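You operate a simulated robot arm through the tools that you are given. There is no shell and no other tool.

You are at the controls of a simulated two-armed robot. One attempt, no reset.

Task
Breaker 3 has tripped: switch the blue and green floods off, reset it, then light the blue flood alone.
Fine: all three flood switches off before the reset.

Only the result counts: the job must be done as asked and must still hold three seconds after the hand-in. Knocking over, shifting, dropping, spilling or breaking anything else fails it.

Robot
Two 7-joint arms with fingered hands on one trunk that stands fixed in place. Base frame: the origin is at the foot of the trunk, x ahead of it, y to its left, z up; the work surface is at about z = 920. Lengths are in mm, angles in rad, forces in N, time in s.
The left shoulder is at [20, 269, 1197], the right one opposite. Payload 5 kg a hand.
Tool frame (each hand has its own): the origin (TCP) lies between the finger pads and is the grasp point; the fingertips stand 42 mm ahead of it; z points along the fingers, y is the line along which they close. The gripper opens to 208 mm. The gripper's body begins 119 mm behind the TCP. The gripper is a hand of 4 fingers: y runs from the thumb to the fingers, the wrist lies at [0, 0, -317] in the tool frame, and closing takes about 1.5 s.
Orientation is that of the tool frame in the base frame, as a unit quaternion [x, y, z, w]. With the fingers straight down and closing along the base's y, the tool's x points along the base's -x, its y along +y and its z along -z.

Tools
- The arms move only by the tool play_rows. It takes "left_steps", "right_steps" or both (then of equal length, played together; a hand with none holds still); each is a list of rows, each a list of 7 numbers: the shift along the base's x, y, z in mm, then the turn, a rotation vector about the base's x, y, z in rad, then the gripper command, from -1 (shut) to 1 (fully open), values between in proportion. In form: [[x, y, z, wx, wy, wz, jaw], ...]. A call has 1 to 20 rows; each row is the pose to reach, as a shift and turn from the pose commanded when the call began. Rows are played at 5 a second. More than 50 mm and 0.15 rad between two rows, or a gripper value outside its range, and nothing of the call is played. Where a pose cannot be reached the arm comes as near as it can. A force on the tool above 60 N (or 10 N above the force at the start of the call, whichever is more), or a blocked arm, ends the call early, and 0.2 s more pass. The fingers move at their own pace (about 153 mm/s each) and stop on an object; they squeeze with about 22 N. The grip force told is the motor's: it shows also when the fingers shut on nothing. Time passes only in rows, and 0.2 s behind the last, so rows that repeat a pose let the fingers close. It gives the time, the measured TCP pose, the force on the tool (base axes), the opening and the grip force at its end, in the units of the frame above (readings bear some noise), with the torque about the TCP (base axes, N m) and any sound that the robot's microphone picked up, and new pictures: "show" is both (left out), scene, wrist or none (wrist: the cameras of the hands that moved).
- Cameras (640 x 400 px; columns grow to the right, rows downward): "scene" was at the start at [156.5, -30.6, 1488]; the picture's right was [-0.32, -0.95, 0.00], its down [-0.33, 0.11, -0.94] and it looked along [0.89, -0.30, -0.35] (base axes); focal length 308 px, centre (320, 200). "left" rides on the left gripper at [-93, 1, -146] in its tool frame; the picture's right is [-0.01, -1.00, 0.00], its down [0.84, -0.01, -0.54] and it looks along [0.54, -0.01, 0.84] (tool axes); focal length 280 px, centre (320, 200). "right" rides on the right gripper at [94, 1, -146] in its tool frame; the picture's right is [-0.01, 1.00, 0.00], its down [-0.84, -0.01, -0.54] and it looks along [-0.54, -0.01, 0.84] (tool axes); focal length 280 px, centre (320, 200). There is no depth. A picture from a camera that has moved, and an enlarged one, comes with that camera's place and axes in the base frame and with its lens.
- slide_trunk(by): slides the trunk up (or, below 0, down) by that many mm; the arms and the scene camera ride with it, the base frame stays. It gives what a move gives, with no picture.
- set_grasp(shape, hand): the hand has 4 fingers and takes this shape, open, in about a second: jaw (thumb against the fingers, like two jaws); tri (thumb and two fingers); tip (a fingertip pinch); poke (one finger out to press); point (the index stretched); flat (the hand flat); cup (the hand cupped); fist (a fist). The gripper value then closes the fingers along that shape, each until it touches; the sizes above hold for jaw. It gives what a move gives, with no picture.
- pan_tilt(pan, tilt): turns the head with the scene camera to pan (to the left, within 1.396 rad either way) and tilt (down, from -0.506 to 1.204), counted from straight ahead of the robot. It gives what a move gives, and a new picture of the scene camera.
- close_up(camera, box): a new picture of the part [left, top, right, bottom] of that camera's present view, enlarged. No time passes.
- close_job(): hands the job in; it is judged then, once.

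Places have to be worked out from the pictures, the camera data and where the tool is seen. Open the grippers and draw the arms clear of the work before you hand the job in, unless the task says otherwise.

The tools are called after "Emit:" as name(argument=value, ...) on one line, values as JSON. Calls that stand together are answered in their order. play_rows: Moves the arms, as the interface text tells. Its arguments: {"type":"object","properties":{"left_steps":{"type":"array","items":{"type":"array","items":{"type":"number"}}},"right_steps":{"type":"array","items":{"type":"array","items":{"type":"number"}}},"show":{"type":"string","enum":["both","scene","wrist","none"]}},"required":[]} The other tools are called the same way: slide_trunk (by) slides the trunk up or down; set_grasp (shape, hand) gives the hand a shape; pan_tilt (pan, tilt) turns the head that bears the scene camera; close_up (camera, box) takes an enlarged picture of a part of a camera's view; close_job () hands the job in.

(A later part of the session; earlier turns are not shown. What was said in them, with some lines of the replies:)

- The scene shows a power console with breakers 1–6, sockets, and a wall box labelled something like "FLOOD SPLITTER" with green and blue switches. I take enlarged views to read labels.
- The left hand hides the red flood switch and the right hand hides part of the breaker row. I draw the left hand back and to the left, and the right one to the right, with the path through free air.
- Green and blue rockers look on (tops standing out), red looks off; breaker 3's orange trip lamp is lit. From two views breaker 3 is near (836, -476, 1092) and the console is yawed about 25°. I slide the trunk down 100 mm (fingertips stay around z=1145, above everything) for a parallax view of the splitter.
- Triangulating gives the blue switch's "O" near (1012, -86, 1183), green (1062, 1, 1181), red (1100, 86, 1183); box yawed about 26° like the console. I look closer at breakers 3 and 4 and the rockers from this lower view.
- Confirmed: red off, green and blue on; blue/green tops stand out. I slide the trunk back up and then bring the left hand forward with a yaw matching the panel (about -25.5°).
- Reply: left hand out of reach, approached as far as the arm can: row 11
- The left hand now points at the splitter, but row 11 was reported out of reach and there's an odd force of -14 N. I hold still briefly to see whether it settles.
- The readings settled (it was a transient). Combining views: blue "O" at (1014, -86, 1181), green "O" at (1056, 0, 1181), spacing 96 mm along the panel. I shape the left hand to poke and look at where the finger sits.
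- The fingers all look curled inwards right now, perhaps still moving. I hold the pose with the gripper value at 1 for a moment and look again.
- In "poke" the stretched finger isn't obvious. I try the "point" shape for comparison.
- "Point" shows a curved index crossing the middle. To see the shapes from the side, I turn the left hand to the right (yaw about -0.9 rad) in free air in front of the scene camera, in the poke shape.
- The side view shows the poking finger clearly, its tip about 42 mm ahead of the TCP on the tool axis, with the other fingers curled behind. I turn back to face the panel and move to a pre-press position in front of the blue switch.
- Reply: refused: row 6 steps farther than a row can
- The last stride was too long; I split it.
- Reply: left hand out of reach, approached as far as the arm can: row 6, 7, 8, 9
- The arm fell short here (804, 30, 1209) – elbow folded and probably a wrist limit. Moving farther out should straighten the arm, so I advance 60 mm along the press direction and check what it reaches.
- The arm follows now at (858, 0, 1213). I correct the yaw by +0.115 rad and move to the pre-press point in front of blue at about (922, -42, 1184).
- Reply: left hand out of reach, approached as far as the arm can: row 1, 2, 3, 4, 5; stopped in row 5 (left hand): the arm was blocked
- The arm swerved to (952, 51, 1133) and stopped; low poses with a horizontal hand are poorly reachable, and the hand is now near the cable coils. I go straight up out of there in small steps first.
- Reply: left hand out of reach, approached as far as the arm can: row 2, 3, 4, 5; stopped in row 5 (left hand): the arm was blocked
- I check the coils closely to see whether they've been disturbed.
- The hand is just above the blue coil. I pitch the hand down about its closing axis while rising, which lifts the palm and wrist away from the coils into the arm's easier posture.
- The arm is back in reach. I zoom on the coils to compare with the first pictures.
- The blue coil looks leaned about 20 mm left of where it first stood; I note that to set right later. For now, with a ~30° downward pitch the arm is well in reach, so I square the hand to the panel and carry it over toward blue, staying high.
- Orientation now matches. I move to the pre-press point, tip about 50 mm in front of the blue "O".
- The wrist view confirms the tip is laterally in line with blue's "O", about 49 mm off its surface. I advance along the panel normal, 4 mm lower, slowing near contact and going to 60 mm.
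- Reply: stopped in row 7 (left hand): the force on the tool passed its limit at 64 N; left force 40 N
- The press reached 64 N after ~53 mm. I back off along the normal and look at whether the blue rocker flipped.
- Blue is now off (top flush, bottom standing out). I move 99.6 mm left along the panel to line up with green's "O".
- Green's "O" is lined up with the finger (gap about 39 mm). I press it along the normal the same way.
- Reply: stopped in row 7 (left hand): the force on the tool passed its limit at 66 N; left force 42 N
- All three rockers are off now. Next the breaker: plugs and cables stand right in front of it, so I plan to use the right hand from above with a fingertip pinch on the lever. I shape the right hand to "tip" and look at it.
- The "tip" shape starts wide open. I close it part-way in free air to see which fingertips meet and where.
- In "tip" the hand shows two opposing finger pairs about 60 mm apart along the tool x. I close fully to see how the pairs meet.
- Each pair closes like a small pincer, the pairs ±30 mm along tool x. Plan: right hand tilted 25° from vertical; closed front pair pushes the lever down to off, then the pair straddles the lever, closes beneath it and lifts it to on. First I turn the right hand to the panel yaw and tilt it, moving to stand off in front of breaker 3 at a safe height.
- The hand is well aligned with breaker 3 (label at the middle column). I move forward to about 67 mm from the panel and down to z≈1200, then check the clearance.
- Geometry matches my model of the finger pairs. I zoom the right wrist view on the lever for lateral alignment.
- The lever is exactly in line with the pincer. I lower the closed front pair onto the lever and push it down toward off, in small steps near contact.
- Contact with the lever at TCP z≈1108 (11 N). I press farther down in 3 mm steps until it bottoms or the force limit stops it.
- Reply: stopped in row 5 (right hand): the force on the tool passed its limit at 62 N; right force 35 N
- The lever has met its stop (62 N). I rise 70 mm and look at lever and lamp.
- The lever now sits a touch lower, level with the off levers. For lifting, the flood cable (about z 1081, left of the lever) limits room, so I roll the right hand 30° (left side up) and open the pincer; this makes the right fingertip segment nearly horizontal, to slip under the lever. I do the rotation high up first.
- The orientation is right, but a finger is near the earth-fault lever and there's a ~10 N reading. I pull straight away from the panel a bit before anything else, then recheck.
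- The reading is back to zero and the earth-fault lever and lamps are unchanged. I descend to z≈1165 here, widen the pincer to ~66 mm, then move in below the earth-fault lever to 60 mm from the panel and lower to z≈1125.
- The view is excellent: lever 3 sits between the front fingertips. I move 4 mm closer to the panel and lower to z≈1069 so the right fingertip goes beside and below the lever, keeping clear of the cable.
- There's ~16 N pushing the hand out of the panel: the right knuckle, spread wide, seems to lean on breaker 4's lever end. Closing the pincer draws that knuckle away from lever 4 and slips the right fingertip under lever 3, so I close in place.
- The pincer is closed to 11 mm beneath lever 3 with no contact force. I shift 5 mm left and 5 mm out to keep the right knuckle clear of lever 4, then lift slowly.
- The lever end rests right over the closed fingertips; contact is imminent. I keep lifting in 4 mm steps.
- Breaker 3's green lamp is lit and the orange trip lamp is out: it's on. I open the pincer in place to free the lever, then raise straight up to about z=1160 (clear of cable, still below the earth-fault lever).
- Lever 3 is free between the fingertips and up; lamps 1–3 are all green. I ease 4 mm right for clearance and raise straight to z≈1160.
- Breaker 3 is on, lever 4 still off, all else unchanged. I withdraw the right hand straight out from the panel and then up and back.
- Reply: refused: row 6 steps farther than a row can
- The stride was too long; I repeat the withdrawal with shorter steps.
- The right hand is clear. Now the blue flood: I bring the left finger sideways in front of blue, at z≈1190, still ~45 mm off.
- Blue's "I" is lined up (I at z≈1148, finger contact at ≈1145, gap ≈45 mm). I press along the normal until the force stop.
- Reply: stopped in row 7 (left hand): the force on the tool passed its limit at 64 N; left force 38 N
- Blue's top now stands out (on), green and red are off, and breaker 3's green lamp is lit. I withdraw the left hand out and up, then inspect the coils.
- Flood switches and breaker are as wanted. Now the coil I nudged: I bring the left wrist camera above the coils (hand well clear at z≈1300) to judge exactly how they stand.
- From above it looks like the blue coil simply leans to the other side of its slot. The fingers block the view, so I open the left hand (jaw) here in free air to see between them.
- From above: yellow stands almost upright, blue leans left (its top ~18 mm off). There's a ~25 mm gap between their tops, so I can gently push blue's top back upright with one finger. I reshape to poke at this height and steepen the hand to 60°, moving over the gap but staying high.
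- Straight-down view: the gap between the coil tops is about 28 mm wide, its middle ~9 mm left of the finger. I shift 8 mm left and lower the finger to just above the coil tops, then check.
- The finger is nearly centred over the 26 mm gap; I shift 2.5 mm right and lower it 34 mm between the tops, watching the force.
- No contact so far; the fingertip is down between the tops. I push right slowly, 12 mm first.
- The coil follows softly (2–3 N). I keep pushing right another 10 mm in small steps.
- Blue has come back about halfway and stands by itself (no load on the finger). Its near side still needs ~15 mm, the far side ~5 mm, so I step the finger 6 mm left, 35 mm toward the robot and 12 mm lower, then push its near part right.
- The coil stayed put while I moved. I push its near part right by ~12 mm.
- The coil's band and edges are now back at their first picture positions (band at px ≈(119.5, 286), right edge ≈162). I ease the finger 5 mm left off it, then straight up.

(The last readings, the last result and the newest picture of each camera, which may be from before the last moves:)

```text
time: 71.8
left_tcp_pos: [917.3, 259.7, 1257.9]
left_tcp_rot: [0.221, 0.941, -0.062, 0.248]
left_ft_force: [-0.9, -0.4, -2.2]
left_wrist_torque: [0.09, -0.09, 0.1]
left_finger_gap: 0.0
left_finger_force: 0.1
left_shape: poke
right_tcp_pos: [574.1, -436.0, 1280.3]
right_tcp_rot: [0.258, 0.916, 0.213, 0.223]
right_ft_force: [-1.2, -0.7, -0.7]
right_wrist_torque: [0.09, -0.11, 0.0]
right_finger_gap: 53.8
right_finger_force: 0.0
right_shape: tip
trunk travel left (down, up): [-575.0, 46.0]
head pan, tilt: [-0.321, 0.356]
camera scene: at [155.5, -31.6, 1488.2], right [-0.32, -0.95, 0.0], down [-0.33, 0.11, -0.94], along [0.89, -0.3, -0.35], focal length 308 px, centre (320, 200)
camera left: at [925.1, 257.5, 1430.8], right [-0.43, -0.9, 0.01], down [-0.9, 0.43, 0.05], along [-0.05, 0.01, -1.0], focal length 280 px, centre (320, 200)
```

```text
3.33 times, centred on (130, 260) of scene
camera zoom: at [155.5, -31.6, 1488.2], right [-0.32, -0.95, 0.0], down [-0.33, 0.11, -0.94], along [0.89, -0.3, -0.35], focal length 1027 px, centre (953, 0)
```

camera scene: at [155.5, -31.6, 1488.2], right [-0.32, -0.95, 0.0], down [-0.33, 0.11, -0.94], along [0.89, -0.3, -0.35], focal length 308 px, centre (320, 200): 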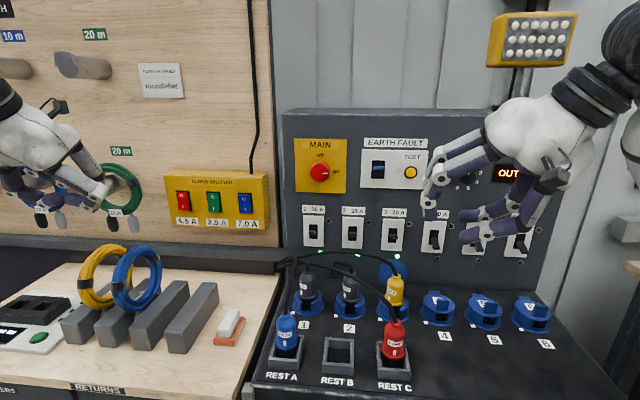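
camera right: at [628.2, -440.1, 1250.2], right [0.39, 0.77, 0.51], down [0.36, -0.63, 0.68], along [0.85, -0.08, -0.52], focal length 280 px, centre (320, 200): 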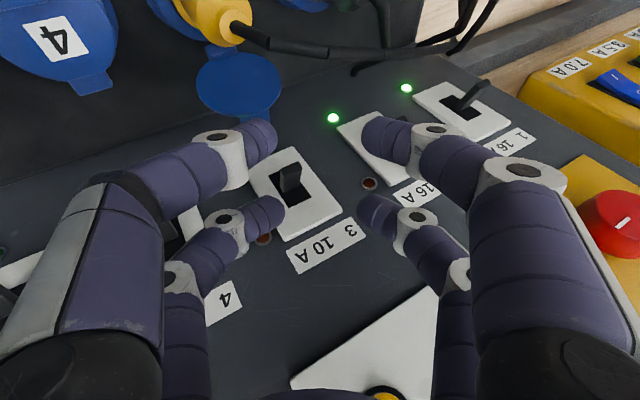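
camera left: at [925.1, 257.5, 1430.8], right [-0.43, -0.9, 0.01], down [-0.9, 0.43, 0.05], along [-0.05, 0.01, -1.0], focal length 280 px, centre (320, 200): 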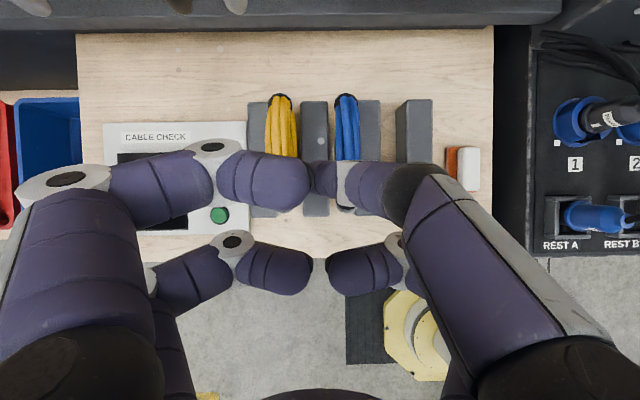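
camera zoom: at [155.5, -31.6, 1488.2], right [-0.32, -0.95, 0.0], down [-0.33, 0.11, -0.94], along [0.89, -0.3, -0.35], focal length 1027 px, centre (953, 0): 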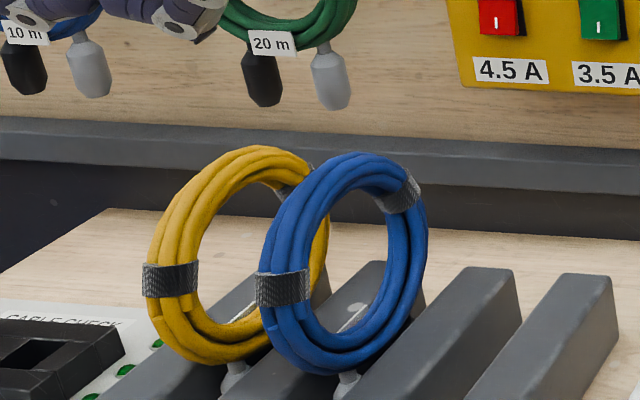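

The blue coil stands where it first stood. I now draw both arms back toward their starting places.

Emit:
play_rows(left_steps=[[-40, -10, 15, 0, 0, 0, 1], [-80, -25, 25, 0, 0, 0, 1], [-120, -40, 32, 0, 0, 0, 1], [-160, -60, 35, 0, 0, 0, 1], [-200, -80, 35, 0, 0, 0, 1], [-240, -100, 35, 0, 0, 0, 1], [-260, -109, 35, 0, 0, 0, 1]], right_steps=[[-15, -10, 2, 0, 0, 0, -0.48], [-30, -20, 4, 0, 0, 0, -0.48], [-45, -30, 6, 0, 0, 0, -0.48], [-60, -40, 8, 0, 0, 0, -0.48], [-75, -50, 10, 0, 0, 0, -0.48], [-90, -60, 12, 0, 0, 0, -0.48], [-90, -60, 12, 0, 0, 0, -0.48]], show="scene")

Emit:
set_grasp(hand="left", shape="jaw")

Emit:
set_grasp(hand="right", shape="jaw")

Emit:
close_up(camera="scene", box=[0, 0, 640, 400])

Emit:
close_up(camera="scene", box=[280, 120, 560, 295])

Emit:
close_up(camera="scene", box=[160, 160, 280, 235])

```text
time: 73.5
left_tcp_pos: [656.6, 153.1, 1291.7]
left_tcp_rot: [0.218, 0.941, -0.062, 0.249]
left_ft_force: [0.3, 1.1, -0.3]
left_wrist_torque: [-0.08, -0.03, 0.01]
left_finger_gap: 0.1
left_finger_force: 0.0
left_shape: poke
right_tcp_pos: [484.6, -495.9, 1289.9]
right_tcp_rot: [0.256, 0.916, 0.212, 0.224]
right_ft_force: [-0.2, -0.6, 0.9]
right_wrist_torque: [-0.01, -0.01, -0.05]
right_finger_gap: 53.9
right_finger_force: 0.1
right_shape: tip
trunk travel left (down, up): [-575.0, 46.0]
head pan, tilt: [-0.321, 0.356]
camera scene: at [156.4, -30.3, 1488.0], right [-0.32, -0.95, 0.0], down [-0.33, 0.11, -0.94], along [0.89, -0.3, -0.35], focal length 308 px, centre (320, 200)
```

scene: 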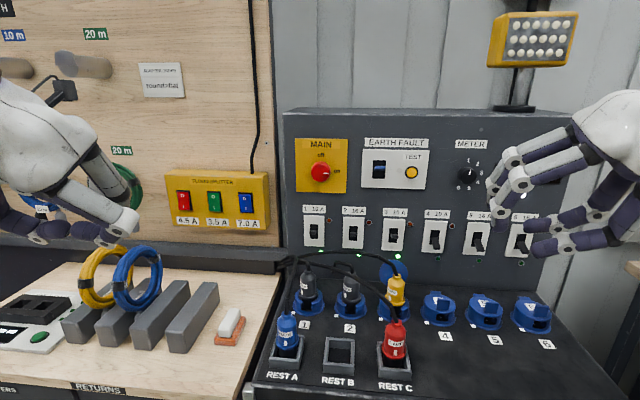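

```text
time: 74.3
left_tcp_pos: [657.7, 151.6, 1291.2]
left_tcp_rot: [0.218, 0.942, -0.061, 0.249]
left_ft_force: [-0.7, -0.1, -0.5]
left_wrist_torque: [0.01, -0.03, 0.02]
left_finger_gap: 207.8
left_finger_force: 0.1
left_shape: jaw
right_tcp_pos: [484.3, -496.0, 1290.2]
right_tcp_rot: [0.256, 0.916, 0.212, 0.224]
right_ft_force: [0.5, -0.1, -0.3]
right_wrist_torque: [0.0, -0.01, 0.02]
right_finger_gap: 54.1
right_finger_force: 0.2
right_shape: tip
trunk travel left (down, up): [-575.0, 46.0]
head pan, tilt: [-0.321, 0.356]
```

```text
time: 75.2
left_tcp_pos: [657.3, 153.0, 1290.9]
left_tcp_rot: [0.219, 0.942, -0.062, 0.249]
left_ft_force: [-0.2, 0.5, -0.6]
left_wrist_torque: [0.04, 0.01, 0.01]
left_finger_gap: 208.1
left_finger_force: 0.1
left_shape: jaw
right_tcp_pos: [485.8, -496.8, 1291.4]
right_tcp_rot: [0.257, 0.916, 0.212, 0.224]
right_ft_force: [0.3, -0.1, -0.4]
right_wrist_torque: [0.03, 0.01, 0.02]
right_finger_gap: 207.9
right_finger_force: 0.1
right_shape: jaw
trunk travel left (down, up): [-575.0, 46.0]
head pan, tilt: [-0.321, 0.356]
```

```text
1.00 times, centred on (320, 200) of scene (not enlarged: the box is as wide or as high as the picture)
camera zoom: at [156.6, -30.7, 1488.0], right [-0.32, -0.95, 0.0], down [-0.33, 0.11, -0.94], along [0.89, -0.3, -0.35], focal length 308 px, centre (320, 200)
```

zoom: 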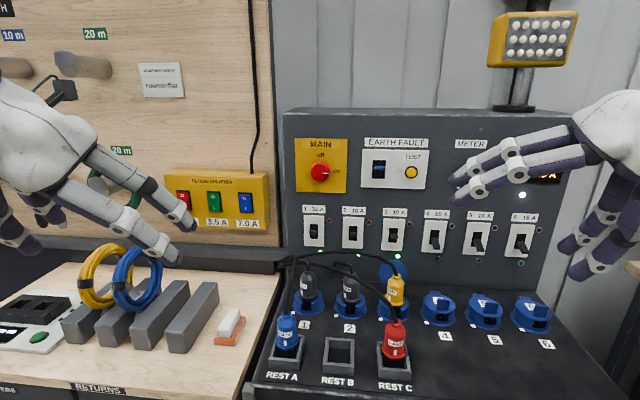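

```text
2.29 times, centred on (420, 208) of scene
camera zoom: at [156.6, -30.7, 1488.0], right [-0.32, -0.95, 0.0], down [-0.33, 0.11, -0.94], along [0.89, -0.3, -0.35], focal length 704 px, centre (91, 183)
```

zoom: 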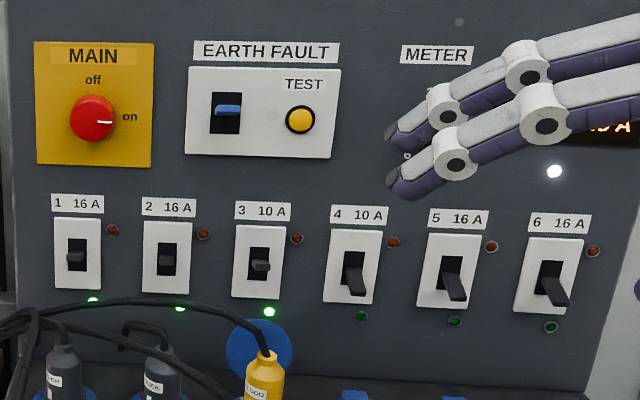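

```text
5.33 times, centred on (220, 198) of scene
camera zoom: at [156.6, -30.7, 1488.0], right [-0.32, -0.95, 0.0], down [-0.33, 0.11, -0.94], along [0.89, -0.3, -0.35], focal length 1643 px, centre (853, 213)
```

zoom: 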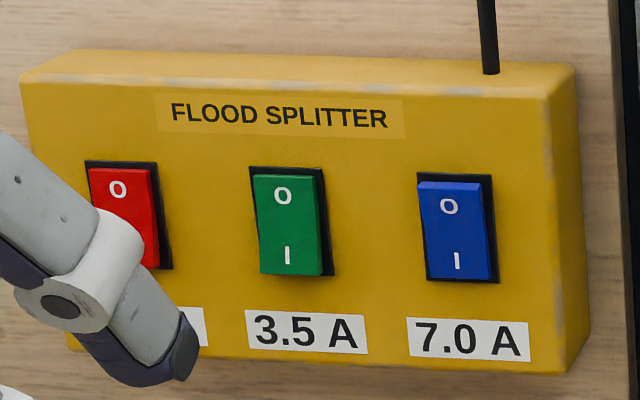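

Everything looks as asked. The open right hand hides the meter, so I draw it a bit further back and check the meter knob and display as well.

Emit:
play_rows(right_steps=[[-20, -30, 0, 0, 0, 0, 1], [-40, -60, 0, 0, 0, 0, 1], [-50, -90, 0, 0, 0, 0, 1], [-50, -120, 0, 0, 0, 0, 1], [-50, -120, 0, 0, 0, 0, 1]], show="scene")

Emit:
close_up(camera="scene", box=[400, 120, 600, 245])

Emit:
close_up(camera="scene", box=[240, 240, 580, 400])

```text
time: 76.5
left_tcp_pos: [654.6, 152.0, 1294.6]
left_tcp_rot: [0.22, 0.941, -0.061, 0.251]
left_ft_force: [-1.5, 0.2, 0.3]
left_wrist_torque: [0.06, -0.18, 0.08]
left_finger_gap: 207.9
left_finger_force: 0.1
left_shape: jaw
right_tcp_pos: [431.0, -616.8, 1292.0]
right_tcp_rot: [0.256, 0.916, 0.213, 0.225]
right_ft_force: [-2.7, -0.5, 0.8]
right_wrist_torque: [0.03, -0.24, -0.12]
right_finger_gap: 207.9
right_finger_force: 0.0
right_shape: jaw
trunk travel left (down, up): [-575.0, 46.0]
head pan, tilt: [-0.321, 0.356]
camera scene: at [153.3, -30.9, 1488.5], right [-0.32, -0.95, 0.0], down [-0.33, 0.11, -0.94], along [0.89, -0.3, -0.35], focal length 308 px, centre (320, 200)
```

scene: 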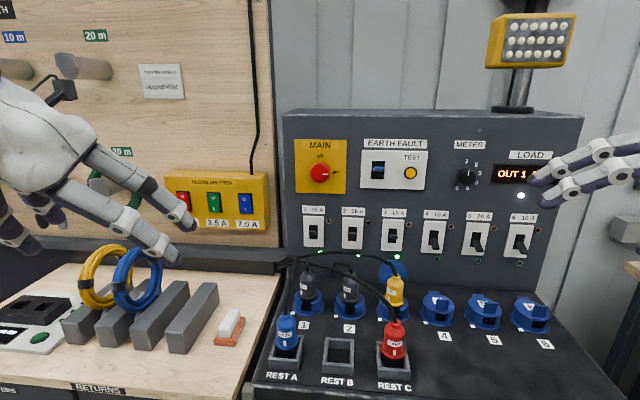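

```text
3.20 times, centred on (500, 182) of scene
camera zoom: at [153.3, -30.9, 1488.5], right [-0.32, -0.95, 0.0], down [-0.33, 0.11, -0.94], along [0.89, -0.3, -0.35], focal length 986 px, centre (-256, 256)
```

zoom: 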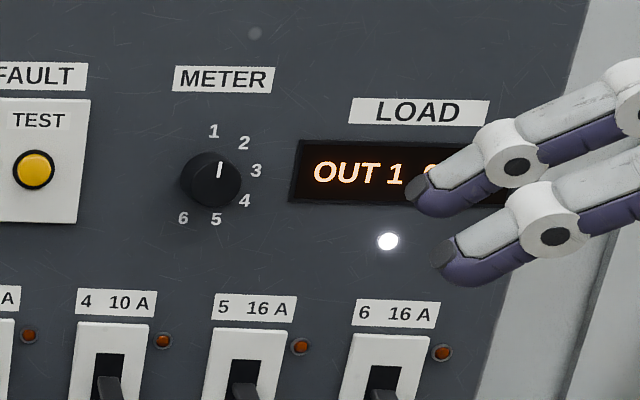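

```text
1.88 times, centred on (410, 320) of scene
camera zoom: at [153.3, -30.9, 1488.5], right [-0.32, -0.95, 0.0], down [-0.33, 0.11, -0.94], along [0.89, -0.3, -0.35], focal length 580 px, centre (151, -26)
```

zoom: 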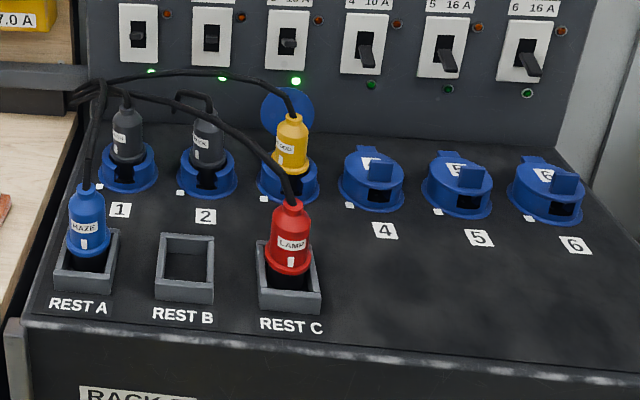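

The meter still reads OUT 1, and the plugs, lids, main switch and earth-fault lever look as they did at the start. Breaker 3 is on, blue is on, red and green are off, and both arms are clear, so I hand the job in.

Emit:
close_job()

```text
The job is handed in.
```

The job is handed in. Breaker 3 is reset and the blue flood is on by itself, with red and green off. I haven't been told how it was judged.

- **Order of work:** I switched blue and green off first. Red was already off, so all three were off before the reset. Then I pushed breaker 3 fully down and lifted it to on, and its green lamp came on and the orange trip lamp went out. Last, I switched blue back on.
- **Disturbed coil:** Early on, the left arm went off course and knocked the blue cable coil on the bench about 18 mm to one side. I pushed it back with one finger. In the pictures it now stands where it did at the start, within a few millimetres.
- **Other contacts:** While working on breaker 3, the right hand leaned briefly on breaker 4's lever and probably touched the earth-fault lever. Neither switched: breaker 4 is still off, and the earth-fault lever is where it was at the start.
- **Everything else:** The plugs, main switch and meter look as they did at the start. Both hands are open and clear of the work.
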